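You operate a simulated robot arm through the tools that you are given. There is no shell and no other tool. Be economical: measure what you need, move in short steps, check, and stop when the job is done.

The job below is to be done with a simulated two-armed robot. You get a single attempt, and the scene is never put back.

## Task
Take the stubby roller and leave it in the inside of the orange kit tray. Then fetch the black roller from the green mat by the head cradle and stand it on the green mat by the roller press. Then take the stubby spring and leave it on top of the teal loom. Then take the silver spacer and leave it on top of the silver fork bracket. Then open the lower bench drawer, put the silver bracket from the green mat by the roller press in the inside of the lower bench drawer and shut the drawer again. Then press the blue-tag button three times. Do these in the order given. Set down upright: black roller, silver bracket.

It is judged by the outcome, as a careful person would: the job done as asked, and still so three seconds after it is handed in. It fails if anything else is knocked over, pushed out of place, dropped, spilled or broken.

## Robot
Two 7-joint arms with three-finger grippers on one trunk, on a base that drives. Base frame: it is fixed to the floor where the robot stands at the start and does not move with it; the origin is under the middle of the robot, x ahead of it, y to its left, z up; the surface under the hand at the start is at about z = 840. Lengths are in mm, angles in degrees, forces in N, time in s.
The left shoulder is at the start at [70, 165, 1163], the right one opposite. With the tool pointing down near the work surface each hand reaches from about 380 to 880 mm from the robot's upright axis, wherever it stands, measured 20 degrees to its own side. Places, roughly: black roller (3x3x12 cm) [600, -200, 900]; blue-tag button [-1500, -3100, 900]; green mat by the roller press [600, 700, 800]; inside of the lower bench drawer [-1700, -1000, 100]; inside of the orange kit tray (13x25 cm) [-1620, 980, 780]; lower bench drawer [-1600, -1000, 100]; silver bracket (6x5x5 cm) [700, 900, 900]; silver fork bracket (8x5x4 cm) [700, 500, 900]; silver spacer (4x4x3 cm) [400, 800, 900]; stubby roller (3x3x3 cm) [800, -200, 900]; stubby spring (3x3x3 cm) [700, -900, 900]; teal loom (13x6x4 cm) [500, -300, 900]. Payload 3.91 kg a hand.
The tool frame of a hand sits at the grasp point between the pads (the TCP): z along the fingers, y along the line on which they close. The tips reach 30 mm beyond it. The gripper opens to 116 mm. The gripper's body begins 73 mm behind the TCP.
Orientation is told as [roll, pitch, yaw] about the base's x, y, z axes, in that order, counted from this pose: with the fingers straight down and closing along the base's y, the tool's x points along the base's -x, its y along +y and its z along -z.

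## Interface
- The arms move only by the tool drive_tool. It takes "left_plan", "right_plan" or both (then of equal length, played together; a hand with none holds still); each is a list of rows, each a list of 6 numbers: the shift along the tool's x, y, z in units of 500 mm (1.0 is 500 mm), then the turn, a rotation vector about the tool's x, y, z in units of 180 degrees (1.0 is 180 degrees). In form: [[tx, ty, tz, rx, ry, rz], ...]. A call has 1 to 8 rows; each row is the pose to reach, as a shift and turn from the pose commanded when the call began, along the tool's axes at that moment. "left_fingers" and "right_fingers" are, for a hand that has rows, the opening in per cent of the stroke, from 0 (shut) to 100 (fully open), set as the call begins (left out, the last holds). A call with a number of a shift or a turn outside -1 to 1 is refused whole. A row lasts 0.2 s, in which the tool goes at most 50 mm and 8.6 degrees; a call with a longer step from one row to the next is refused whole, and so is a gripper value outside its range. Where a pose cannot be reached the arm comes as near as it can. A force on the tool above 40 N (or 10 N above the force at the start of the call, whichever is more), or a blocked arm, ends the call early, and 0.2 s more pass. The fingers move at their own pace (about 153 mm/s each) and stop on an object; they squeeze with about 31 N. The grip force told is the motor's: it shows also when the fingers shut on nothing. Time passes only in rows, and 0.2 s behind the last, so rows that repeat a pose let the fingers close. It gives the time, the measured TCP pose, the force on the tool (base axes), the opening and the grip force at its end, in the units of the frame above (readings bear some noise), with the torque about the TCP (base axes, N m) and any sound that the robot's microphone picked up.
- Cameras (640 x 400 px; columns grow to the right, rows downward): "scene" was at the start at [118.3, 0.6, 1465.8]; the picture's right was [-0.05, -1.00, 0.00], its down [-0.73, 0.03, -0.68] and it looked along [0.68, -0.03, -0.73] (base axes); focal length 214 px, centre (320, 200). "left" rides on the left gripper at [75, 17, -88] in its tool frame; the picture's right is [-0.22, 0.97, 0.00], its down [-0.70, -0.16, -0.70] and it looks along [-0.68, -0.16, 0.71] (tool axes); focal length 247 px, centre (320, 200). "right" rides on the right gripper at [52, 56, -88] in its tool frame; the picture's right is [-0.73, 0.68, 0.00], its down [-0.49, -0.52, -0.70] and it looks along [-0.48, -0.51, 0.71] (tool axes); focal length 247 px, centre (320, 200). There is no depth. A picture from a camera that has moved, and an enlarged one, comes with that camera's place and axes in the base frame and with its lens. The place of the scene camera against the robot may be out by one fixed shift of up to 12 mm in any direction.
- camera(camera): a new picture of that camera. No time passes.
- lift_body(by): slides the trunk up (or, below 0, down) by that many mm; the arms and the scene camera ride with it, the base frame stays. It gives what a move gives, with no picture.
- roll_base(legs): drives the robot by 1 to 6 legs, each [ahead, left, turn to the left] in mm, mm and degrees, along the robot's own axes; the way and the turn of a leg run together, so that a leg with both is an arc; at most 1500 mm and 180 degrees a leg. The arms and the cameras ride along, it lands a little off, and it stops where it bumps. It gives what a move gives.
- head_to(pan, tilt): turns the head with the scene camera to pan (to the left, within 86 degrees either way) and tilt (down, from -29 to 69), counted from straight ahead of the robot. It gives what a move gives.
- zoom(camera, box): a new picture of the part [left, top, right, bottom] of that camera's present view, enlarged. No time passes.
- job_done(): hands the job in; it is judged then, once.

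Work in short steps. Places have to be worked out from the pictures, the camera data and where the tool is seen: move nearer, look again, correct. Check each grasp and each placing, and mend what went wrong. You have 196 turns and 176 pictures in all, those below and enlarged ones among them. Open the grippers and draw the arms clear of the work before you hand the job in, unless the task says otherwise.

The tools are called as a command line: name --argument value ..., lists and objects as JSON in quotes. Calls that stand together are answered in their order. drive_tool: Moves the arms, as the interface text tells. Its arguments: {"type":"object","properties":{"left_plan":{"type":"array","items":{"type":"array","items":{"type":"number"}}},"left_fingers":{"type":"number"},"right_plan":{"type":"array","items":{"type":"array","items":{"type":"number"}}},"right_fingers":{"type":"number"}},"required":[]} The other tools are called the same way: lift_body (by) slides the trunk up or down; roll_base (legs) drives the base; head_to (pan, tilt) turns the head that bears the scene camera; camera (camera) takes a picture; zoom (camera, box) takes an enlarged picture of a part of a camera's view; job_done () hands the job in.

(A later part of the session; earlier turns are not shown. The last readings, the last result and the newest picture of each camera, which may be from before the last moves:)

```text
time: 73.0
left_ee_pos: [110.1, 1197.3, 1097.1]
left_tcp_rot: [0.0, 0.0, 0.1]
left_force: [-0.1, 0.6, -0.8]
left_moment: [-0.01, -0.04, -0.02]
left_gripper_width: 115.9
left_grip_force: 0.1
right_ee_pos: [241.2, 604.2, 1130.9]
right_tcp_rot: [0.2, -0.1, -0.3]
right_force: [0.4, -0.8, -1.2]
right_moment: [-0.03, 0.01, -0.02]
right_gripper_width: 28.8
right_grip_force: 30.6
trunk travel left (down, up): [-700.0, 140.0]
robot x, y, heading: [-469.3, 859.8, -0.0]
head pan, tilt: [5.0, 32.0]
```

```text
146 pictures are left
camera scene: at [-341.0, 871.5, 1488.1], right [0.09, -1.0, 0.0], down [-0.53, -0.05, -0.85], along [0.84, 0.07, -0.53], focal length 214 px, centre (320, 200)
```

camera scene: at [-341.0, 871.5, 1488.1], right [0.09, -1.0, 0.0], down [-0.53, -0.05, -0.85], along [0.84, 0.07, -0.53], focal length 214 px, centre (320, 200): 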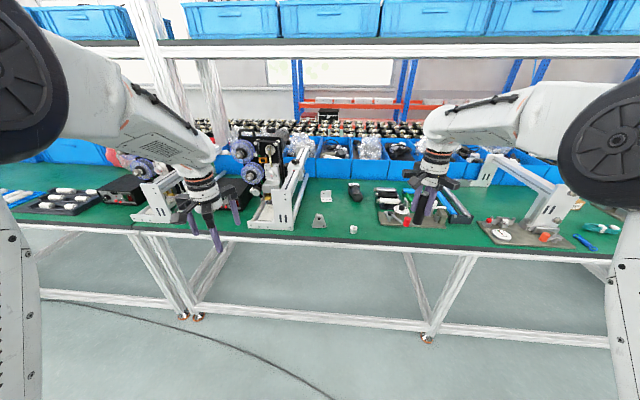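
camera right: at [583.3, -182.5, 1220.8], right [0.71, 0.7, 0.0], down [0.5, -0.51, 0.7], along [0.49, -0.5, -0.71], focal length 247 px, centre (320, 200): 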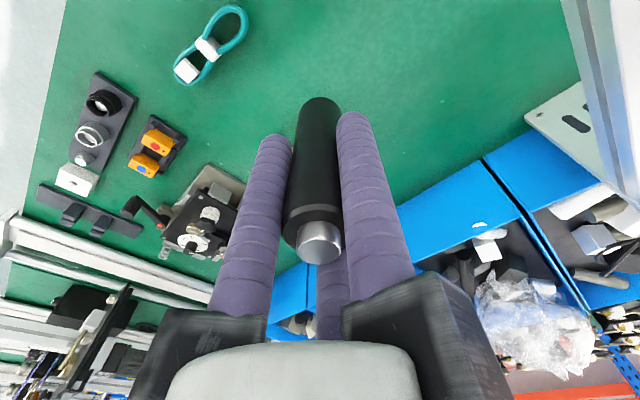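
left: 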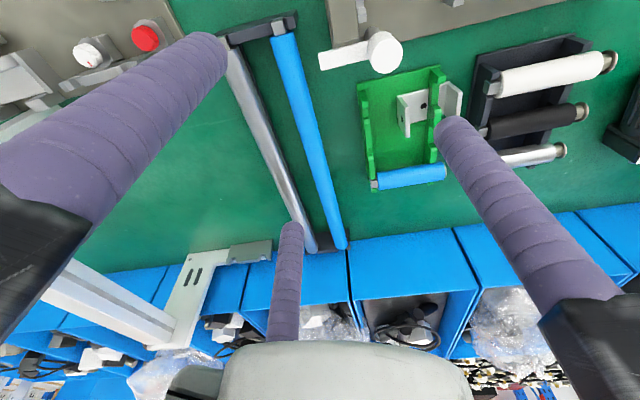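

I'll enlarge the target area to check the free spot and the nearby machine.

zoom --camera "scene" --box '[220, 120, 460, 270]'

```text
2.67 times, centred on (340, 195) of scene
camera zoom: at [-341.0, 871.5, 1488.1], right [0.09, -1.0, 0.0], down [-0.53, -0.05, -0.85], along [0.84, 0.07, -0.53], focal length 572 px, centre (267, 213)
```

zoom: 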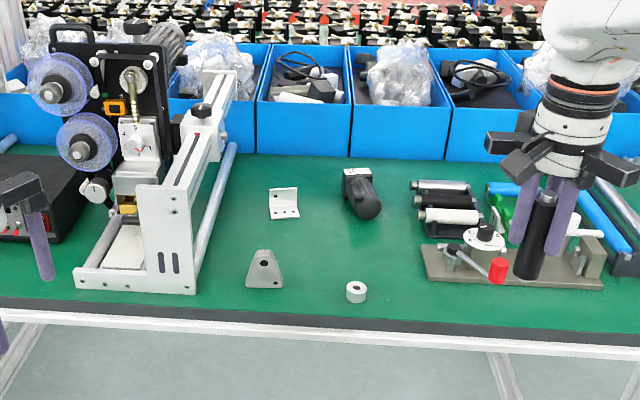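

The press machine on the left is about 1130 tall. The spot (590,740) is clear, so I'll raise the left hand and drive ahead 290 mm.

drive_tool --left_plan '[[0, 0, -0.09, 0, 0, 0], [0, 0, -0.18, 0, 0, 0], [0, 0, -0.26, 0, 0, 0]]'

roll_base --legs '[[290, 0, 0]]'

drive_tool --right_plan '[[0, 0.09, 0, 0, 0, 0], [0, 0.18, 0, 0, 0, 0], [-0.05, 0.24, 0, 0, 0, 0], [-0.1, 0.27, 0, 0, 0, 0], [-0.1, 0.27, 0, 0, 0, 0]]'

camera --camera "right"

head_to --pan 5 --tilt 45

camera --camera "scene"

```text
time: 73.8
left_ee_pos: [108.0, 1198.7, 1227.8]
left_tcp_rot: [0.1, 0.0, 0.1]
left_force: [-0.2, 0.4, 0.3]
left_moment: [-0.03, 0.0, -0.01]
left_gripper_width: 116.0
left_grip_force: 0.0
right_ee_pos: [240.5, 604.8, 1131.7]
right_tcp_rot: [0.1, -0.2, -0.2]
right_force: [0.3, -0.2, -1.6]
right_moment: [-0.02, 0.0, 0.01]
right_gripper_width: 29.0
right_grip_force: 31.0
trunk travel left (down, up): [-700.0, 140.0]
robot x, y, heading: [-469.5, 856.8, 0.4]
head pan, tilt: [5.0, 32.0]
```

```text
time: 75.8
left_ee_pos: [397.3, 1196.9, 1227.5]
left_tcp_rot: [-0.1, -0.2, 0.1]
left_force: [-0.6, -0.6, 0.2]
left_moment: [-0.01, -0.02, -0.01]
left_gripper_width: 116.0
left_grip_force: 0.0
right_ee_pos: [529.3, 604.4, 1132.2]
right_tcp_rot: [0.2, -0.2, -0.4]
right_force: [-1.0, 0.2, -1.1]
right_moment: [0.02, -0.02, 0.01]
right_gripper_width: 29.0
right_grip_force: 30.6
trunk travel left (down, up): [-700.0, 140.0]
robot x, y, heading: [-177.7, 858.9, 0.2]
head pan, tilt: [5.0, 32.0]
```

```text
time: 77.0
left_ee_pos: [397.6, 1198.2, 1227.1]
left_tcp_rot: [0.0, -0.1, 0.1]
left_force: [0.2, 0.4, 0.3]
left_moment: [0.03, -0.02, 0.01]
left_gripper_width: 115.9
left_grip_force: 0.1
right_ee_pos: [579.0, 741.0, 1131.2]
right_tcp_rot: [0.1, -0.2, -0.4]
right_force: [0.1, 0.1, -0.4]
right_moment: [0.0, 0.0, 0.0]
right_gripper_width: 28.9
right_grip_force: 31.1
trunk travel left (down, up): [-700.0, 140.0]
robot x, y, heading: [-182.1, 857.4, -0.1]
head pan, tilt: [5.0, 32.0]
```

```text
144 pictures are left
camera right: at [527.1, 797.7, 1220.9], right [0.74, 0.68, 0.0], down [0.48, -0.53, 0.7], along [0.48, -0.51, -0.71], focal length 247 px, centre (320, 200)
```

right: 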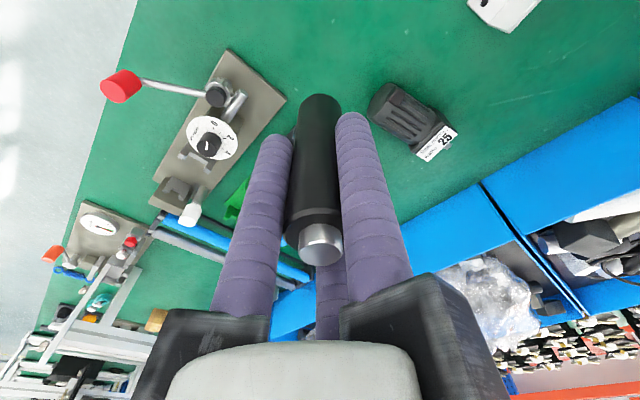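

```text
time: 77.7
left_ee_pos: [399.1, 1197.4, 1227.1]
left_tcp_rot: [0.1, 0.0, 0.1]
left_force: [0.4, 0.5, -0.2]
left_moment: [-0.01, -0.01, -0.01]
left_gripper_width: 116.2
left_grip_force: 0.0
right_ee_pos: [580.0, 740.1, 1131.2]
right_tcp_rot: [0.1, -0.1, -0.5]
right_force: [-0.3, 0.0, -1.1]
right_moment: [0.03, -0.02, 0.03]
right_gripper_width: 28.8
right_grip_force: 31.3
trunk travel left (down, up): [-700.0, 140.0]
robot x, y, heading: [-180.4, 861.9, -0.1]
head pan, tilt: [5.0, 45.0]
```

```text
143 pictures are left
camera scene: at [-60.5, 871.0, 1468.7], right [0.09, -1.0, 0.0], down [-0.7, -0.06, -0.71], along [0.7, 0.06, -0.71], focal length 214 px, centre (320, 200)
```

scene: 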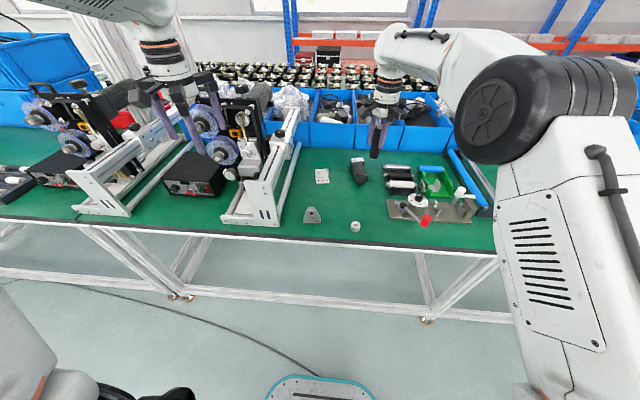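

The clearances at (580,741) look good. I'll lower the roller to just above the mat.

drive_tool --right_plan '[[0, 0, 0.09, 0, 0, 0], [0, 0, 0.18, 0, 0, 0], [0, 0, 0.27, 0, 0, 0], [0, 0, 0.36, 0, 0, 0], [0, 0, 0.4, 0, 0, 0], [0, 0, 0.412, 0, 0, 0], [0, 0, 0.412, 0, 0, 0]]'

drive_tool --right_plan '[[0, 0, 0.004, 0, 0, 0], [0, 0, 0.008, 0, 0, 0], [0, 0, 0.012, 0, 0, 0]]'

camera --camera "right"

```text
time: 79.3
left_ee_pos: [397.9, 1197.7, 1227.0]
left_tcp_rot: [0.0, 0.1, 0.1]
left_force: [-0.3, 0.1, -0.5]
left_moment: [-0.03, -0.02, -0.04]
left_gripper_width: 116.2
left_grip_force: 0.1
right_ee_pos: [580.2, 738.7, 925.2]
right_tcp_rot: [0.2, -0.1, -0.4]
right_force: [0.4, -0.1, -1.4]
right_moment: [-0.03, 0.01, -0.05]
right_gripper_width: 28.9
right_grip_force: 30.8
trunk travel left (down, up): [-700.0, 140.0]
robot x, y, heading: [-184.0, 861.5, 0.1]
head pan, tilt: [5.0, 45.0]
```

```text
time: 80.1
left_ee_pos: [396.7, 1198.5, 1227.4]
left_tcp_rot: [0.0, -0.2, 0.1]
left_force: [-0.3, 0.8, -0.1]
left_moment: [-0.04, 0.01, 0.02]
left_gripper_width: 116.0
left_grip_force: 0.0
right_ee_pos: [580.9, 740.6, 921.7]
right_tcp_rot: [0.1, -0.1, -0.4]
right_force: [-1.6, 1.1, 5.7]
right_moment: [0.06, 0.13, -0.02]
right_gripper_width: 28.9
right_grip_force: 30.6
trunk travel left (down, up): [-700.0, 140.0]
robot x, y, heading: [-181.9, 857.1, -0.1]
head pan, tilt: [5.0, 45.0]
```

```text
142 pictures are left
camera right: at [527.8, 797.4, 1010.2], right [0.74, 0.68, 0.0], down [0.48, -0.53, 0.7], along [0.48, -0.51, -0.71], focal length 247 px, centre (320, 200)
```

right: 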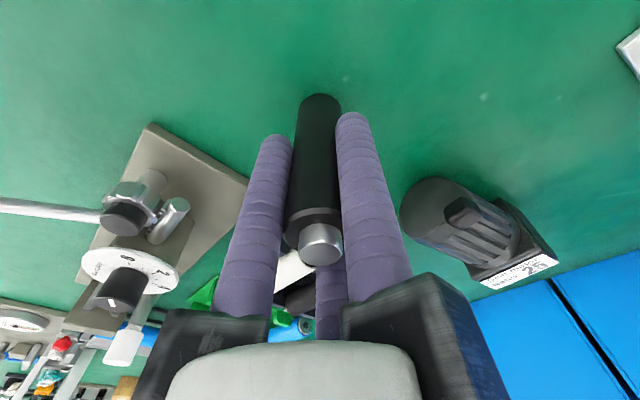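

Contact is light (6 N), so the roller stands on the mat. I'll open the fingers moderately, hold, then rise.

drive_tool --right_plan '[[0, 0, 0, 0, 0, 0], [0, 0, 0, 0, 0, 0], [0, 0, 0, 0, 0, 0]]' --right_fingers 58

drive_tool --right_plan '[[0, 0, -0.04, 0, 0, 0], [0, 0, -0.12, 0, 0, 0], [0, 0, -0.21, 0, 0, 0], [0, 0, -0.3, 0, 0, 0], [0, 0, -0.39, 0, 0, 0], [0, 0, -0.42, 0, 0, 0]]'

camera --camera "right"

```text
time: 80.9
left_ee_pos: [398.8, 1198.1, 1228.2]
left_tcp_rot: [-0.1, 0.0, 0.1]
left_force: [-0.6, 0.5, -0.1]
left_moment: [-0.05, 0.0, 0.01]
left_gripper_width: 116.2
left_grip_force: 0.0
right_ee_pos: [580.0, 739.7, 920.8]
right_tcp_rot: [0.1, -0.2, -0.4]
right_force: [-0.1, -0.2, 0.0]
right_moment: [-0.01, 0.02, 0.03]
right_gripper_width: 67.4
right_grip_force: 0.1
trunk travel left (down, up): [-700.0, 140.0]
robot x, y, heading: [-185.0, 860.7, 0.1]
head pan, tilt: [5.0, 45.0]
```

```text
time: 82.3
left_ee_pos: [397.9, 1197.9, 1227.8]
left_tcp_rot: [0.1, -0.1, 0.1]
left_force: [-0.1, -0.2, 0.1]
left_moment: [0.01, -0.01, 0.0]
left_gripper_width: 116.3
left_grip_force: 0.0
right_ee_pos: [580.7, 739.6, 1131.2]
right_tcp_rot: [0.1, -0.1, -0.5]
right_force: [0.4, -0.6, -0.1]
right_moment: [-0.02, -0.01, -0.02]
right_gripper_width: 67.1
right_grip_force: 0.0
trunk travel left (down, up): [-700.0, 140.0]
robot x, y, heading: [-180.1, 859.2, -0.1]
head pan, tilt: [5.0, 45.0]
```

```text
141 pictures are left
camera right: at [528.5, 797.3, 1219.5], right [0.74, 0.68, 0.0], down [0.48, -0.53, 0.7], along [0.47, -0.51, -0.71], focal length 247 px, centre (320, 200)
```

right: 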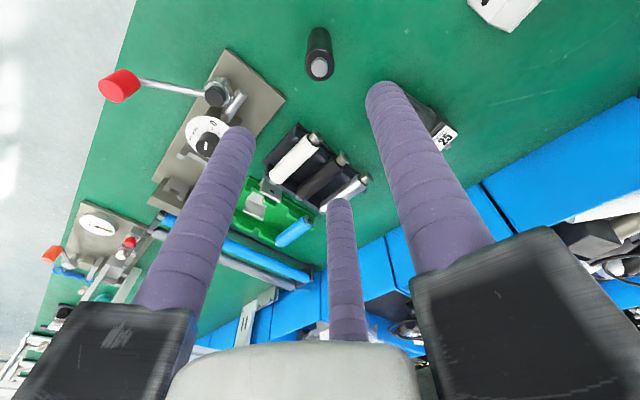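

The black roller stands upright. Next is the stubby spring on the far right, so I'll back off, strafe right, and move the right hand outward on the way.

roll_base --legs '[[-330, 0, 0], [0, -1340, 0]]'

drive_tool --right_plan '[[0.03, -0.09, 0, 0, 0, 0], [0.06, -0.18, 0, 0, 0, 0], [0.09, -0.27, 0, 0, 0, 0], [0.12, -0.36, 0, 0, 0, 0], [0.15, -0.42, 0, 0, 0, 0]]'

head_to --pan -20 --tilt 40

camera --camera "scene"

```text
time: 90.8
left_ee_pos: [77.7, -125.8, 1226.7]
left_tcp_rot: [0.1, 0.0, 0.5]
left_force: [-0.3, 0.2, 0.6]
left_moment: [0.0, -0.01, 0.01]
left_gripper_width: 116.1
left_grip_force: 0.1
right_ee_pos: [263.2, -582.0, 1131.3]
right_tcp_rot: [0.1, -0.1, 0.1]
right_force: [-0.3, 0.4, -0.3]
right_moment: [-0.02, -0.03, 0.0]
right_gripper_width: 67.3
right_grip_force: 0.1
trunk travel left (down, up): [-700.0, 140.0]
robot x, y, heading: [-499.3, -469.9, 0.3]
head pan, tilt: [5.0, 45.0]
```

```text
time: 92.0
left_ee_pos: [77.9, -126.2, 1227.8]
left_tcp_rot: [0.0, -0.1, 0.6]
left_force: [0.6, -0.5, 0.8]
left_moment: [0.04, 0.0, 0.01]
left_gripper_width: 116.0
left_grip_force: 0.1
right_ee_pos: [187.0, -791.7, 1129.9]
right_tcp_rot: [0.1, -0.1, 0.2]
right_force: [-0.1, -0.3, -0.3]
right_moment: [0.0, 0.01, 0.02]
right_gripper_width: 67.1
right_grip_force: 0.0
trunk travel left (down, up): [-700.0, 140.0]
robot x, y, heading: [-495.8, -467.3, 0.4]
head pan, tilt: [5.0, 45.0]
```

```text
time: 92.8
left_ee_pos: [76.8, -126.2, 1227.7]
left_tcp_rot: [-0.1, -0.1, 0.6]
left_force: [-0.2, -0.5, 0.5]
left_moment: [0.05, 0.0, 0.02]
left_gripper_width: 116.2
left_grip_force: 0.1
right_ee_pos: [189.1, -790.0, 1129.5]
right_tcp_rot: [0.1, -0.1, 0.0]
right_force: [-0.6, 0.1, 0.1]
right_moment: [0.01, -0.02, -0.01]
right_gripper_width: 67.3
right_grip_force: 0.2
trunk travel left (down, up): [-700.0, 140.0]
robot x, y, heading: [-498.3, -473.4, 0.8]
head pan, tilt: [-20.0, 40.0]
```

```text
140 pictures are left
camera scene: at [-379.3, -492.3, 1475.9], right [-0.33, -0.94, 0.0], down [-0.61, 0.21, -0.77], along [0.72, -0.25, -0.64], focal length 214 px, centre (320, 200)
```

scene: 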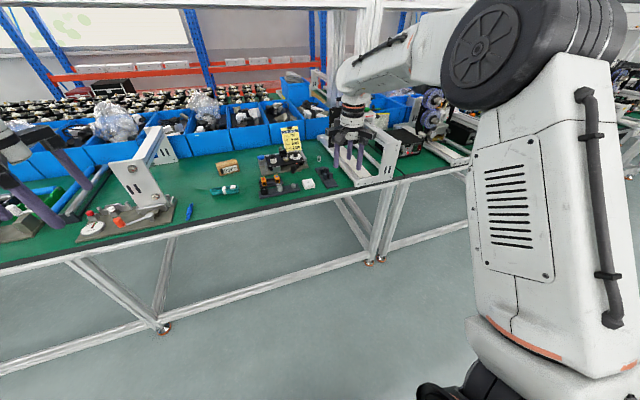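

I'll drive forward 330 mm and inspect the spring from the right wrist camera.

roll_base --legs '[[330, 0, 0]]'

camera --camera "right"

camera --camera "scene"

```text
time: 95.0
left_ee_pos: [404.9, -118.2, 1227.9]
left_tcp_rot: [0.0, -0.1, 0.8]
left_force: [0.4, -0.5, -0.4]
left_moment: [0.0, -0.02, -0.01]
left_gripper_width: 116.0
left_grip_force: 0.1
right_ee_pos: [519.1, -782.9, 1130.9]
right_tcp_rot: [0.0, -0.2, 0.4]
right_force: [0.5, -0.5, 0.4]
right_moment: [-0.02, -0.03, 0.01]
right_gripper_width: 67.5
right_grip_force: 0.2
trunk travel left (down, up): [-700.0, 140.0]
robot x, y, heading: [-170.1, -464.5, 1.0]
head pan, tilt: [-20.0, 40.0]
```

```text
139 pictures are left
camera right: at [466.5, -726.7, 1219.3], right [0.73, 0.69, 0.0], down [0.49, -0.52, 0.7], along [0.48, -0.51, -0.71], focal length 247 px, centre (320, 200)
```

right: 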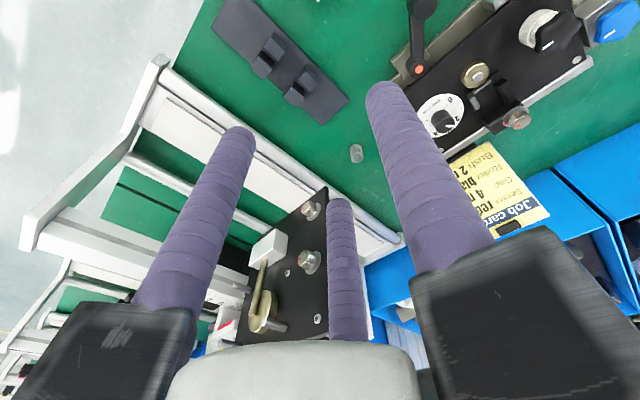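

```text
138 pictures are left
camera scene: at [-50.4, -487.8, 1476.1], right [-0.33, -0.94, 0.0], down [-0.61, 0.21, -0.77], along [0.72, -0.25, -0.64], focal length 214 px, centre (320, 200)
```

scene: 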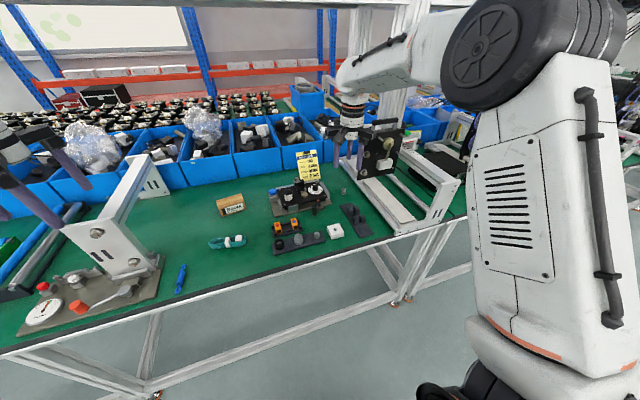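

The spring is at about (678,-860), with a rail at y ≈ -913. I need a clearer look at the upright black plate next to it.

zoom --camera "scene" --box '[290, 80, 450, 240]'

zoom --camera "right" --box '[220, 90, 420, 340]'

```text
2.50 times, centred on (370, 160) of scene
camera zoom: at [-50.4, -487.8, 1476.1], right [-0.33, -0.94, 0.0], down [-0.61, 0.21, -0.77], along [0.72, -0.25, -0.64], focal length 536 px, centre (195, 300)
```

zoom: 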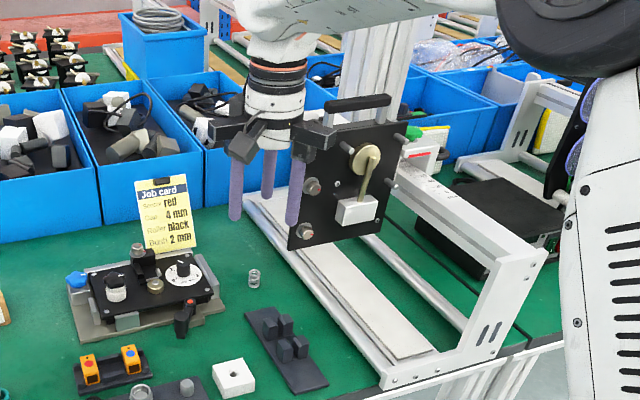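

```text
1.60 times, centred on (320, 215) of right
camera zoom: at [466.5, -726.7, 1219.3], right [0.73, 0.69, 0.0], down [0.49, -0.52, 0.7], along [0.48, -0.51, -0.71], focal length 395 px, centre (320, 176)
```

zoom: 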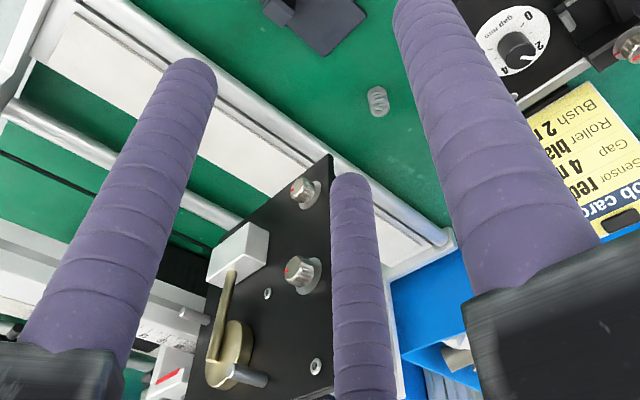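

The vertical plate's near corner is at about (661,-917,914), right beside the spring. I'll turn the right hand -90° in yaw so its narrow side faces the plate, with the camera away from it.

drive_tool --right_plan '[[0, 0.03, 0, 0, 0, 0.045], [0, 0.06, 0, 0, 0, 0.09], [0, 0.1, 0, 0, 0, 0.135], [0, 0.1, 0, 0, 0, 0.18], [0, 0.1, 0, 0, 0, 0.225], [0, 0.1, 0, 0, 0, 0.27], [0, 0.1, 0, 0, 0, 0.315], [0, 0.1, 0, 0, 0, 0.36]]'

drive_tool --right_plan '[[0, 0, 0, 0, 0, 0.045], [0, 0, 0, 0, 0, 0.09], [0, 0, 0, 0, 0, 0.14], [0, 0, 0, 0, 0, 0.14]]'

camera --camera "scene"

```text
time: 96.8
left_ee_pos: [405.5, -118.5, 1226.8]
left_tcp_rot: [0.0, 0.0, 0.8]
left_force: [-0.3, 0.8, -0.5]
left_moment: [-0.04, -0.01, -0.02]
left_gripper_width: 115.8
left_grip_force: 0.1
right_ee_pos: [519.4, -733.6, 1128.8]
right_tcp_rot: [0.2, 0.0, -64.6]
right_force: [0.0, 0.0, -0.1]
right_moment: [0.01, -0.01, -0.01]
right_gripper_width: 67.0
right_grip_force: 0.1
trunk travel left (down, up): [-700.0, 140.0]
robot x, y, heading: [-165.7, -464.8, 0.8]
head pan, tilt: [-20.0, 40.0]
```

```text
refused: row 3 steps farther than a row can; nothing moved
```

```text
135 pictures are left
camera scene: at [-49.3, -487.5, 1475.9], right [-0.33, -0.94, 0.0], down [-0.61, 0.21, -0.77], along [0.72, -0.25, -0.64], focal length 214 px, centre (320, 200)
```

scene: 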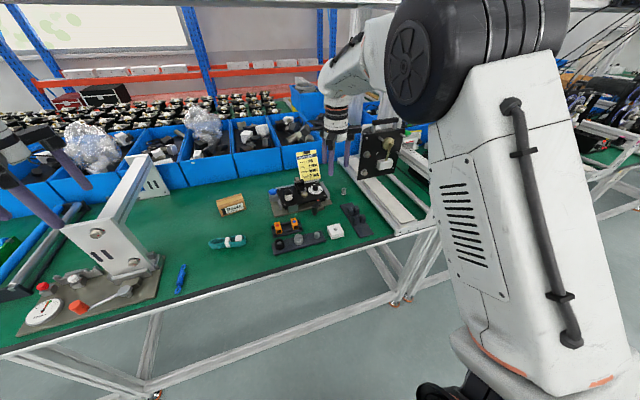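

I'll finish the yaw turn to -90°, then tilt the wrist 15° away from the machine.

drive_tool --right_plan '[[0, 0, 0, 0, 0, 0.045], [0, 0, 0, 0, 0, 0.09], [0, 0, 0, 0, 0, 0.13], [0, 0, 0, 0, 0, 0.141], [0, 0, 0, 0, 0, 0.141]]'

drive_tool --right_plan '[[0, 0, 0, 0, -0.04, 0], [0, 0, 0, 0, -0.08, 0], [0, 0, 0, 0, -0.08, 0]]'

```text
time: 98.0
left_ee_pos: [404.1, -119.5, 1226.5]
left_tcp_rot: [0.0, 0.1, 0.8]
left_force: [-0.1, 0.5, 0.2]
left_moment: [-0.02, 0.01, 0.0]
left_gripper_width: 116.1
left_grip_force: 0.1
right_ee_pos: [520.5, -732.8, 1130.4]
right_tcp_rot: [0.1, 0.0, -89.8]
right_force: [-0.5, -0.7, 0.0]
right_moment: [-0.02, 0.01, 0.01]
right_gripper_width: 67.2
right_grip_force: 0.1
trunk travel left (down, up): [-700.0, 140.0]
robot x, y, heading: [-166.4, -461.8, 0.7]
head pan, tilt: [-20.0, 40.0]
```

```text
time: 98.8
left_ee_pos: [405.4, -120.2, 1227.6]
left_tcp_rot: [0.2, -0.1, 0.8]
left_force: [-0.1, 0.0, -0.1]
left_moment: [0.01, 0.0, 0.02]
left_gripper_width: 115.8
left_grip_force: 0.0
right_ee_pos: [519.1, -736.1, 1130.7]
right_tcp_rot: [0.1, -14.3, -89.9]
right_force: [0.9, -0.3, 0.4]
right_moment: [0.02, 0.0, 0.0]
right_gripper_width: 67.3
right_grip_force: 0.0
trunk travel left (down, up): [-700.0, 140.0]
robot x, y, heading: [-171.2, -467.0, 0.6]
head pan, tilt: [-20.0, 40.0]
```

The tilt is right, with the tip toward -y. I'll move to above the spring at about (678,-850,960).

drive_tool --right_plan '[[0, 0.09, 0, 0, 0, 0], [0, 0.18, 0, 0, 0, 0], [0, 0.27, 0, 0, 0, 0], [-0.04, 0.318, 0.06, 0, 0, 0], [-0.08, 0.318, 0.14, 0, 0, 0], [-0.11, 0.318, 0.22, 0, 0, 0], [-0.13, 0.318, 0.3, 0, 0, 0], [-0.137, 0.318, 0.386, 0, 0, 0]]'

camera --camera "right"

zoom --camera "scene" --box '[290, 80, 450, 240]'

```text
time: 100.6
left_ee_pos: [404.4, -116.9, 1227.6]
left_tcp_rot: [-0.1, -0.1, 0.9]
left_force: [0.5, -0.5, 0.3]
left_moment: [-0.06, -0.03, -0.05]
left_gripper_width: 116.0
left_grip_force: 0.1
right_ee_pos: [661.0, -856.6, 967.8]
right_tcp_rot: [0.2, -14.7, -89.8]
right_force: [-0.4, -0.9, -0.8]
right_moment: [0.03, -0.04, 0.01]
right_gripper_width: 67.4
right_grip_force: 0.4
right hand out of reach, approached as far as the arm can: row 3, 4, 5, 6, 7, 8
trunk travel left (down, up): [-700.0, 140.0]
robot x, y, heading: [-171.1, -460.8, 0.8]
head pan, tilt: [-20.0, 40.0]
```

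```text
134 pictures are left
camera right: at [717.4, -782.1, 1040.4], right [0.68, -0.71, 0.19], down [-0.52, -0.3, 0.8], along [-0.51, -0.64, -0.57], focal length 247 px, centre (320, 200)
```

right: 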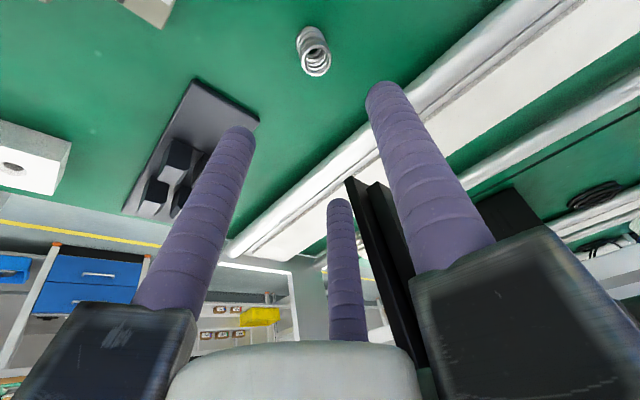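

```text
2.50 times, centred on (370, 160) of scene
camera zoom: at [-50.6, -486.4, 1476.2], right [-0.33, -0.94, 0.0], down [-0.61, 0.21, -0.77], along [0.72, -0.25, -0.64], focal length 536 px, centre (195, 300)
```

zoom: 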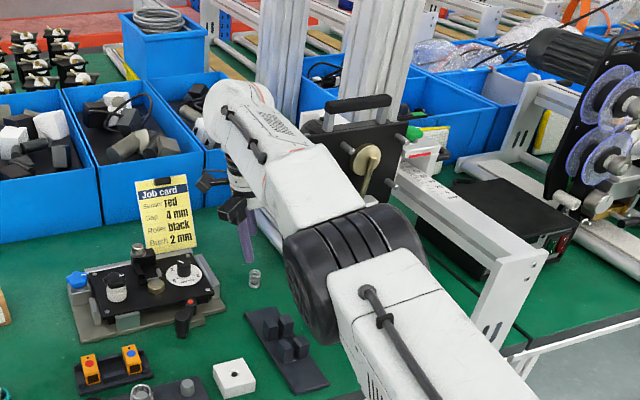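

The arm was out of reach in x. I'll lift the hand and shift it to +y, then move the base 60 mm forward and 150 mm right for a straighter reach.

drive_tool --right_plan '[[-0.02, 0, -0.08, 0, 0, 0], [-0.04, 0, -0.16, 0, 0, 0], [-0.074, -0.05, -0.24, 0, 0, 0], [-0.05, -0.1, -0.29, 0, 0, 0], [0.04, -0.12, -0.3, 0, 0, 0], [0.13, -0.12, -0.33, 0, 0, 0], [0.216, -0.12, -0.36, 0, 0, 0]]'

roll_base --legs '[[60, -150, 0]]'

camera --camera "right"

```text
refused: row 3 steps farther than a row can; nothing moved
```

```text
time: 101.5
left_ee_pos: [406.2, -141.1, 1230.5]
left_tcp_rot: [-0.1, -0.4, 1.3]
left_force: [-0.5, -0.2, 0.7]
left_moment: [0.05, -0.06, 0.0]
left_gripper_width: 115.9
left_grip_force: 0.0
right_ee_pos: [675.2, -858.7, 973.5]
right_tcp_rot: [1.4, -12.9, -89.8]
right_force: [-21.5, 33.5, 13.9]
right_moment: [-2.13, -1.94, -1.84]
right_gripper_width: 61.1
right_grip_force: 0.1
trunk travel left (down, up): [-700.0, 140.0]
robot x, y, heading: [-155.6, -494.2, 1.6]
head pan, tilt: [-20.0, 40.0]
stopped in leg 1: the force on the tool passed its limit at 176 N (the readings are from after the stop); the commanded pose is now the measured one
```

```text
132 pictures are left
camera right: at [729.0, -786.2, 1049.8], right [0.68, -0.71, 0.18], down [-0.54, -0.32, 0.78], along [-0.49, -0.63, -0.6], focal length 247 px, centre (320, 200)
```

right: 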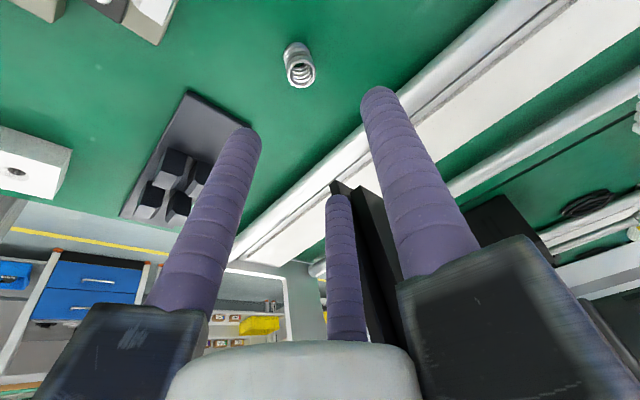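

The refused hand move let the base push the hand against the plate. I'll back the hand off to +y right away.

drive_tool --right_plan '[[0.03, 0, -0.007, 0, 0, 0], [0.07, 0, -0.018, 0, 0, 0], [0.12, 0, -0.05, 0, 0, 0], [0.12, 0, -0.12, 0, 0, 0]]'

camera --camera "right"

zoom --camera "scene" --box '[290, 60, 470, 240]'

```text
time: 102.5
left_ee_pos: [415.4, -146.7, 1227.6]
left_tcp_rot: [0.0, 0.0, 1.2]
left_force: [-0.4, 0.1, 0.1]
left_moment: [0.0, -0.03, -0.04]
left_gripper_width: 116.1
left_grip_force: 0.1
right_ee_pos: [676.7, -798.7, 1007.3]
right_tcp_rot: [0.4, -13.0, -90.0]
right_force: [-0.4, -0.7, -0.3]
right_moment: [0.06, -0.01, 0.03]
right_gripper_width: 67.0
right_grip_force: 0.1
trunk travel left (down, up): [-700.0, 140.0]
robot x, y, heading: [-157.2, -492.6, 1.3]
head pan, tilt: [-20.0, 40.0]
```

```text
131 pictures are left
camera right: at [732.2, -726.3, 1083.0], right [0.68, -0.71, 0.17], down [-0.53, -0.32, 0.79], along [-0.51, -0.63, -0.59], focal length 247 px, centre (320, 200)
```

right: 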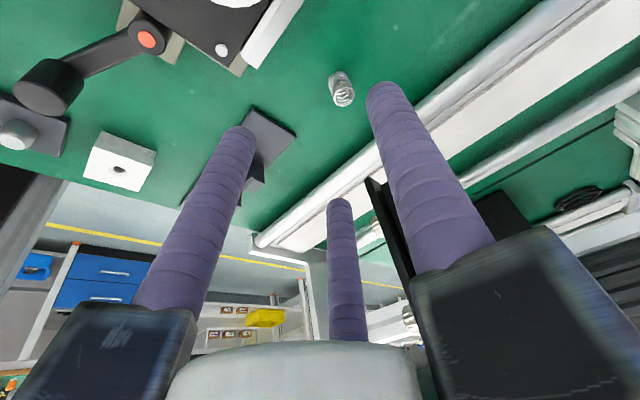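

```text
2.22 times, centred on (380, 150) of scene
camera zoom: at [-37.5, -518.6, 1475.9], right [-0.32, -0.95, 0.0], down [-0.61, 0.21, -0.77], along [0.72, -0.25, -0.64], focal length 477 px, centre (187, 311)
```

zoom: 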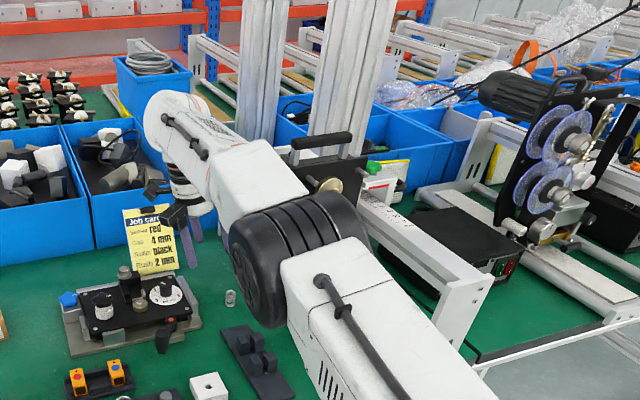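

The machine looks unmoved. I'll lift and shift the hand well clear before moving the base again.

drive_tool --right_plan '[[0.04, -0.03, -0.06, 0, 0, 0], [0.08, -0.06, -0.12, 0, 0, 0], [0.11, -0.09, -0.16, 0, 0, 0], [0.139, -0.12, -0.196, 0, 0, 0], [0.139, -0.12, -0.196, 0, 0, 0]]'

```text
time: 103.7
left_ee_pos: [417.7, -146.1, 1225.7]
left_tcp_rot: [0.0, 0.3, 1.2]
left_force: [-0.4, 0.2, -0.3]
left_moment: [0.07, -0.01, 0.03]
left_gripper_width: 115.8
left_grip_force: 0.1
right_ee_pos: [616.8, -707.5, 1087.0]
right_tcp_rot: [0.5, -13.2, -90.0]
right_force: [0.6, 0.2, -0.6]
right_moment: [-0.02, 0.03, 0.03]
right_gripper_width: 67.3
right_grip_force: 0.1
trunk travel left (down, up): [-700.0, 140.0]
robot x, y, heading: [-158.4, -496.6, 1.1]
head pan, tilt: [-20.0, 40.0]
```

The hand is clear now, so I'll move the base 70 mm ahead and 90 mm right.

roll_base --legs '[[70, -90, -1]]'

zoom --camera "scene" --box '[260, 60, 460, 260]'

```text
time: 105.0
left_ee_pos: [493.5, -243.2, 1226.5]
left_tcp_rot: [0.0, 0.0, 0.1]
left_force: [-0.8, -0.2, 0.3]
left_moment: [0.0, 0.03, 0.0]
left_gripper_width: 116.0
left_grip_force: 0.1
right_ee_pos: [682.3, -808.5, 1088.6]
right_tcp_rot: [0.6, -13.2, -91.2]
right_force: [-1.0, 0.5, 0.1]
right_moment: [-0.02, -0.02, 0.0]
right_gripper_width: 67.4
right_grip_force: 0.0
trunk travel left (down, up): [-700.0, 140.0]
robot x, y, heading: [-84.7, -584.4, 0.0]
head pan, tilt: [-20.0, 40.0]
```

```text
2.00 times, centred on (360, 160) of scene
camera zoom: at [33.4, -607.8, 1476.0], right [-0.34, -0.94, 0.0], down [-0.6, 0.22, -0.77], along [0.72, -0.26, -0.64], focal length 429 px, centre (240, 280)
```

zoom: 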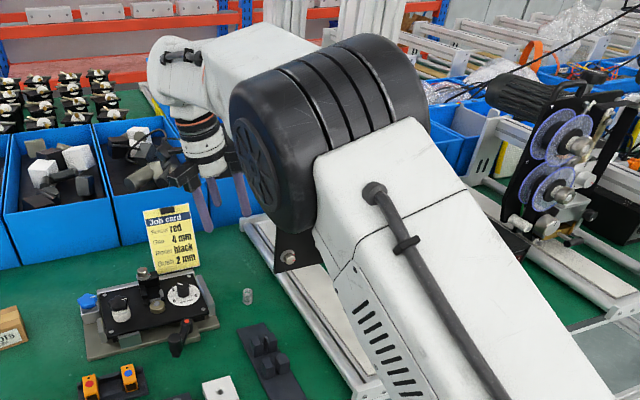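

I'll tilt 8° more and lower over the spring to about z = 940 for a check.

drive_tool --right_plan '[[0, 0, 0.0, 0, -0.045, 0], [0, 0, 0.08, 0, -0.045, 0], [0, 0, 0.16, 0, -0.045, 0], [-0.01, -0.004, 0.24, 0, -0.045, 0], [-0.02, -0.004, 0.309, 0, -0.045, 0], [-0.02, -0.004, 0.309, 0, -0.045, 0]]'

camera --camera "right"

```text
time: 106.3
left_ee_pos: [492.7, -243.2, 1227.0]
left_tcp_rot: [0.0, -0.1, 0.1]
left_force: [0.8, -0.4, -0.1]
left_moment: [0.0, 0.0, 0.01]
left_gripper_width: 116.1
left_grip_force: 0.0
right_ee_pos: [683.5, -854.7, 939.5]
right_tcp_rot: [0.6, -21.4, -91.1]
right_force: [-0.4, -0.3, -0.4]
right_moment: [-0.02, -0.02, 0.01]
right_gripper_width: 67.3
right_grip_force: 0.2
trunk travel left (down, up): [-700.0, 140.0]
robot x, y, heading: [-86.0, -579.7, -0.1]
head pan, tilt: [-20.0, 40.0]
```

```text
128 pictures are left
camera right: at [740.4, -773.6, 1004.9], right [0.67, -0.69, 0.27], down [-0.53, -0.19, 0.82], along [-0.52, -0.69, -0.5], focal length 247 px, centre (320, 200)
```

right: 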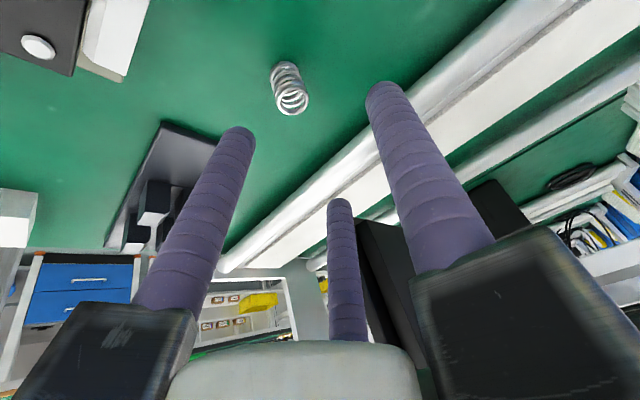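

The spring is at (679,-860). I'll descend to the grasp height, TCP about (679,-853,874).

drive_tool --right_plan '[[0.017, -0.009, 0.04, 0, 0, 0], [0.034, -0.009, 0.08, 0, 0, 0], [0.051, -0.009, 0.12, 0, 0, 0], [0.051, -0.009, 0.12, 0, 0, 0]]'

camera --camera "right"

```text
time: 107.3
left_ee_pos: [488.6, -242.8, 1230.2]
left_tcp_rot: [-0.1, -0.2, 0.1]
left_force: [0.1, 0.7, -0.6]
left_moment: [-0.02, -0.01, -0.02]
left_gripper_width: 116.3
left_grip_force: 0.0
right_ee_pos: [678.4, -851.7, 880.9]
right_tcp_rot: [1.1, -21.4, -91.5]
right_force: [-5.1, 3.4, 34.3]
right_moment: [1.0, 0.88, 0.16]
right_gripper_width: 64.4
right_grip_force: 0.1
trunk travel left (down, up): [-700.0, 140.0]
robot x, y, heading: [-86.5, -582.1, 0.1]
head pan, tilt: [-20.0, 40.0]
```

```text
127 pictures are left
camera right: at [734.2, -770.5, 946.2], right [0.67, -0.69, 0.28], down [-0.54, -0.19, 0.82], along [-0.51, -0.7, -0.5], focal length 247 px, centre (320, 200)
```

right: 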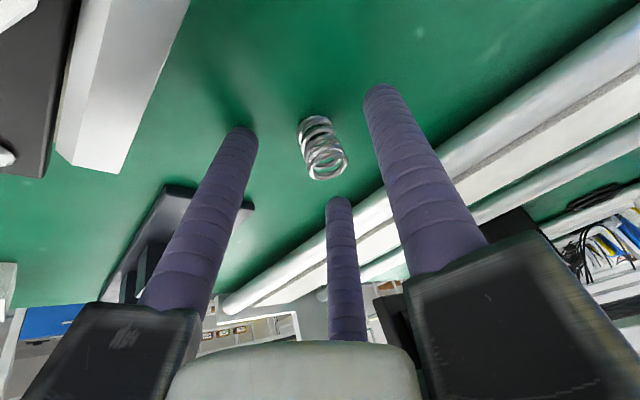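

The lowest of the (three-jaw) fingers touched the mat because of the tilt. I'll rise a little, narrow the opening to about 50 mm and reduce the tilt to about 10°.

drive_tool --right_plan '[[-0.009, 0, -0.022, 0, 0, 0], [-0.012, 0, -0.03, 0, 0.03, 0], [-0.012, 0, -0.03, 0, 0.062, 0], [-0.012, 0, -0.03, 0, 0.062, 0]]' --right_fingers 45

camera --camera "right"

```text
time: 108.3
left_ee_pos: [490.8, -244.8, 1228.0]
left_tcp_rot: [-0.1, -0.1, 0.2]
left_force: [0.8, -0.3, 0.8]
left_moment: [0.02, -0.03, -0.01]
left_gripper_width: 116.0
left_grip_force: 0.1
right_ee_pos: [676.1, -851.9, 891.7]
right_tcp_rot: [0.6, -10.0, -91.1]
right_force: [-7.9, 5.2, 2.8]
right_moment: [-0.62, -0.78, -0.63]
right_gripper_width: 52.2
right_grip_force: 0.0
trunk travel left (down, up): [-700.0, 140.0]
robot x, y, heading: [-86.2, -581.5, 0.2]
head pan, tilt: [-20.0, 40.0]
```

```text
126 pictures are left
camera right: at [733.2, -784.3, 970.8], right [0.67, -0.73, 0.13], down [-0.54, -0.35, 0.77], along [-0.52, -0.59, -0.63], focal length 247 px, centre (320, 200)
```

right: 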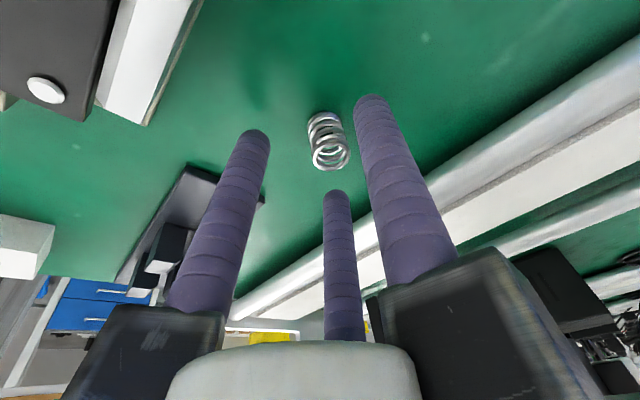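

There's a slight side contact, likely a finger carrier against the plate. I'll rise clear and return to yaw 0, where the three-jaw layout sticks out least toward the plate.

drive_tool --right_plan '[[0.03, 0, -0.01, 0, 0, 0], [0.053, 0, -0.08, 0, 0, 0], [0.053, 0, -0.17, 0, 0, 0], [0.053, 0, -0.26, 0, 0, 0], [0.053, 0, -0.274, 0, 0.03, 0], [0.053, 0, -0.274, 0, 0.056, 0], [0.053, 0, -0.274, 0, 0.056, 0]]'

drive_tool --right_plan '[[0, 0, 0, 0, 0, -0.045], [0, 0, 0, 0, 0, -0.09], [0, 0, 0, 0, 0, -0.135], [0, 0, 0, 0, 0, -0.18], [0, 0, 0, 0, 0, -0.225], [0, 0, 0, 0, 0, -0.27], [0, 0, 0, 0, 0, -0.315], [0, 0, 0, 0, 0, -0.36]]'

drive_tool --right_plan '[[0, 0, 0, 0, 0, -0.045], [0, 0, 0, 0, 0, -0.09], [0, 0, 0, 0, 0, -0.135], [0, 0, 0, 0, 0, -0.145], [0, 0, 0, 0, 0, -0.145]]'

drive_tool --right_plan '[[0, 0, 0, 0.035, 0, 0], [0, 0, 0, 0.072, 0, 0], [0, 0, 0, 0.072, 0, 0]]'

```text
time: 110.0
left_ee_pos: [493.0, -243.8, 1226.6]
left_tcp_rot: [-0.1, -0.1, 0.1]
left_force: [0.4, -0.2, 0.0]
left_moment: [-0.04, 0.0, -0.01]
left_gripper_width: 115.9
left_grip_force: 0.1
right_ee_pos: [677.2, -801.2, 1020.5]
right_tcp_rot: [0.6, 0.0, -91.0]
right_force: [-0.1, -0.4, 0.8]
right_moment: [-0.04, 0.0, -0.01]
right_gripper_width: 52.5
right_grip_force: 0.0
trunk travel left (down, up): [-700.0, 140.0]
robot x, y, heading: [-87.5, -587.1, -0.1]
head pan, tilt: [-20.0, 40.0]
```

```text
time: 111.8
left_ee_pos: [493.5, -245.5, 1226.5]
left_tcp_rot: [-0.1, 0.0, 0.1]
left_force: [-0.1, 0.5, -0.2]
left_moment: [-0.03, -0.02, -0.02]
left_gripper_width: 115.8
left_grip_force: 0.2
right_ee_pos: [678.2, -801.3, 1020.2]
right_tcp_rot: [0.2, -0.5, -26.0]
right_force: [0.6, 0.4, 0.0]
right_moment: [-0.01, -0.03, 0.02]
right_gripper_width: 52.3
right_grip_force: 0.1
trunk travel left (down, up): [-700.0, 140.0]
robot x, y, heading: [-83.8, -582.2, 0.0]
head pan, tilt: [-20.0, 40.0]
```

```text
time: 113.0
left_ee_pos: [493.2, -244.9, 1225.8]
left_tcp_rot: [0.1, 0.0, 0.1]
left_force: [-0.9, 0.7, -0.3]
left_moment: [0.0, 0.01, 0.0]
left_gripper_width: 116.2
left_grip_force: 0.1
right_ee_pos: [677.7, -802.2, 1020.7]
right_tcp_rot: [0.1, -0.6, 0.0]
right_force: [0.2, 0.3, -0.7]
right_moment: [0.0, -0.01, -0.01]
right_gripper_width: 52.2
right_grip_force: 0.1
trunk travel left (down, up): [-700.0, 140.0]
robot x, y, heading: [-84.8, -583.9, -0.0]
head pan, tilt: [-20.0, 40.0]
```

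```text
time: 113.8
left_ee_pos: [494.2, -246.2, 1227.3]
left_tcp_rot: [-0.1, 0.1, 0.1]
left_force: [-0.5, -0.4, -0.5]
left_moment: [0.01, 0.02, -0.01]
left_gripper_width: 116.2
left_grip_force: 0.0
right_ee_pos: [678.1, -802.7, 1019.9]
right_tcp_rot: [-13.0, -0.6, -0.1]
right_force: [0.6, -0.4, -0.2]
right_moment: [0.01, 0.0, 0.0]
right_gripper_width: 52.3
right_grip_force: 0.0
trunk travel left (down, up): [-700.0, 140.0]
robot x, y, heading: [-85.7, -582.0, 0.1]
head pan, tilt: [-20.0, 40.0]
```

I'll approach along the tilted tool axis to 50 mm before the grasp pose.

drive_tool --right_plan '[[-0.002, -0.041, 0.05, 0, 0, 0], [-0.002, -0.041, 0.12, 0, 0, 0], [-0.002, -0.041, 0.196, 0, 0, 0], [-0.002, -0.041, 0.196, 0, 0, 0]]'

camera --camera "right"

```text
time: 114.8
left_ee_pos: [493.6, -245.7, 1227.6]
left_tcp_rot: [0.0, -0.1, 0.1]
left_force: [0.0, -0.6, 0.4]
left_moment: [0.01, 0.0, -0.02]
left_gripper_width: 116.0
left_grip_force: 0.0
right_ee_pos: [679.4, -845.5, 930.2]
right_tcp_rot: [-13.0, -0.6, -0.2]
right_force: [-0.1, 0.1, 0.4]
right_moment: [-0.02, -0.04, 0.03]
right_gripper_width: 52.1
right_grip_force: 0.1
trunk travel left (down, up): [-700.0, 140.0]
robot x, y, heading: [-82.0, -584.8, -0.1]
head pan, tilt: [-20.0, 40.0]
```

```text
125 pictures are left
camera right: at [627.5, -769.5, 1004.4], right [0.73, 0.66, -0.14], down [0.48, -0.35, 0.8], along [0.48, -0.66, -0.58], focal length 247 px, centre (320, 200)
```

right: 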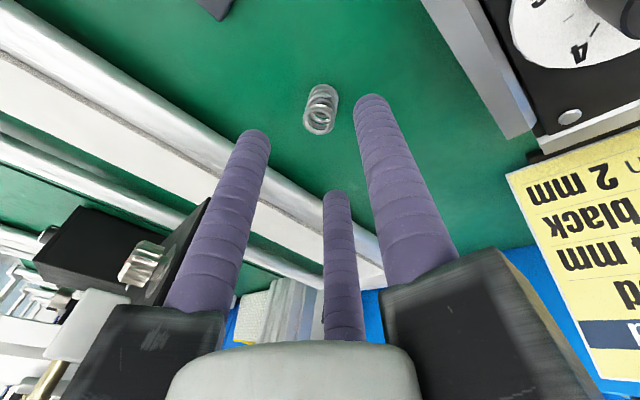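

The spring lines up at (680,-861). I'll descend 49 mm along the tool axis.

drive_tool --right_plan '[[-0.001, 0, 0.04, 0, 0, 0], [-0.001, 0, 0.08, 0, 0, 0], [-0.001, 0, 0.098, 0, 0, 0], [-0.001, 0, 0.098, 0, 0, 0]]'

camera --camera "right"

```text
time: 115.8
left_ee_pos: [493.8, -244.0, 1226.9]
left_tcp_rot: [0.0, 0.1, 0.1]
left_force: [-0.1, 0.3, 0.9]
left_moment: [-0.02, -0.02, 0.03]
left_gripper_width: 116.0
left_grip_force: 0.1
right_ee_pos: [681.9, -856.8, 882.8]
right_tcp_rot: [-13.0, -0.4, -0.1]
right_force: [0.5, -0.5, -0.5]
right_moment: [-0.01, 0.01, -0.01]
right_gripper_width: 52.0
right_grip_force: 0.1
trunk travel left (down, up): [-700.0, 140.0]
robot x, y, heading: [-89.0, -583.2, -0.1]
head pan, tilt: [-20.0, 40.0]
```

```text
124 pictures are left
camera right: at [629.2, -780.5, 956.0], right [0.73, 0.66, -0.15], down [0.48, -0.35, 0.8], along [0.48, -0.66, -0.58], focal length 247 px, centre (320, 200)
```

right: 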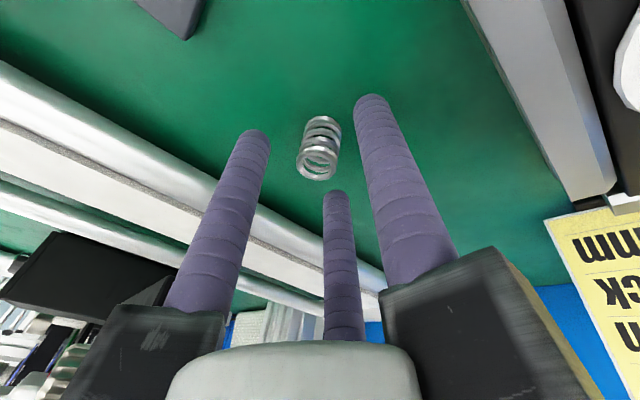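

No contact yet. I'll go 4 mm lower and then close.

drive_tool --right_plan '[[0, 0, 0.008, 0, 0, 0], [0, 0, 0.008, 0, 0, 0]]'

drive_tool --right_plan '[[0, 0, 0, 0, 0, 0], [0, 0, 0, 0, 0, 0], [0, 0, 0, 0, 0, 0]]' --right_fingers 0

camera --camera "right"

```text
time: 116.3
left_ee_pos: [493.8, -244.7, 1226.0]
left_tcp_rot: [0.0, 0.0, 0.2]
left_force: [0.3, 0.4, -0.8]
left_moment: [-0.04, 0.01, 0.01]
left_gripper_width: 115.7
left_grip_force: 0.0
right_ee_pos: [681.3, -857.2, 878.7]
right_tcp_rot: [-13.1, -0.6, -0.1]
right_force: [0.0, -0.1, -0.2]
right_moment: [0.02, -0.04, -0.01]
right_gripper_width: 52.0
right_grip_force: 0.1
trunk travel left (down, up): [-700.0, 140.0]
robot x, y, heading: [-84.9, -585.8, 0.2]
head pan, tilt: [-20.0, 40.0]
```

```text
time: 117.2
left_ee_pos: [493.6, -244.3, 1227.1]
left_tcp_rot: [0.0, -0.1, 0.1]
left_force: [0.3, 0.5, -0.4]
left_moment: [-0.01, 0.01, -0.01]
left_gripper_width: 115.7
left_grip_force: 0.1
right_ee_pos: [680.4, -856.8, 879.1]
right_tcp_rot: [-13.0, -0.6, -0.1]
right_force: [0.3, -0.8, 2.0]
right_moment: [-0.03, -0.02, 0.02]
right_gripper_width: 20.8
right_grip_force: 31.0
trunk travel left (down, up): [-700.0, 140.0]
robot x, y, heading: [-85.3, -582.7, -0.0]
head pan, tilt: [-20.0, 40.0]
```

```text
123 pictures are left
camera right: at [628.8, -781.0, 952.5], right [0.73, 0.66, -0.15], down [0.48, -0.35, 0.8], along [0.48, -0.66, -0.58], focal length 247 px, centre (320, 200)
```

right: 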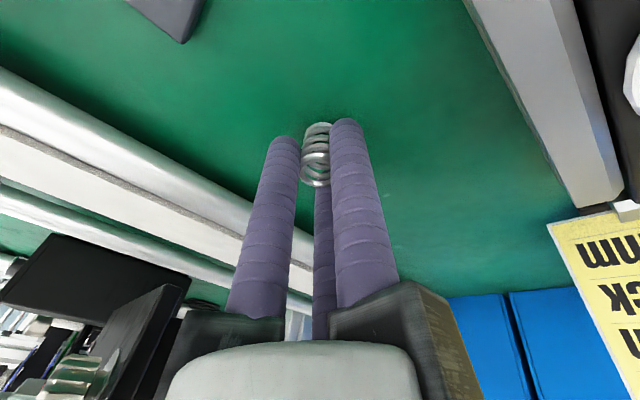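

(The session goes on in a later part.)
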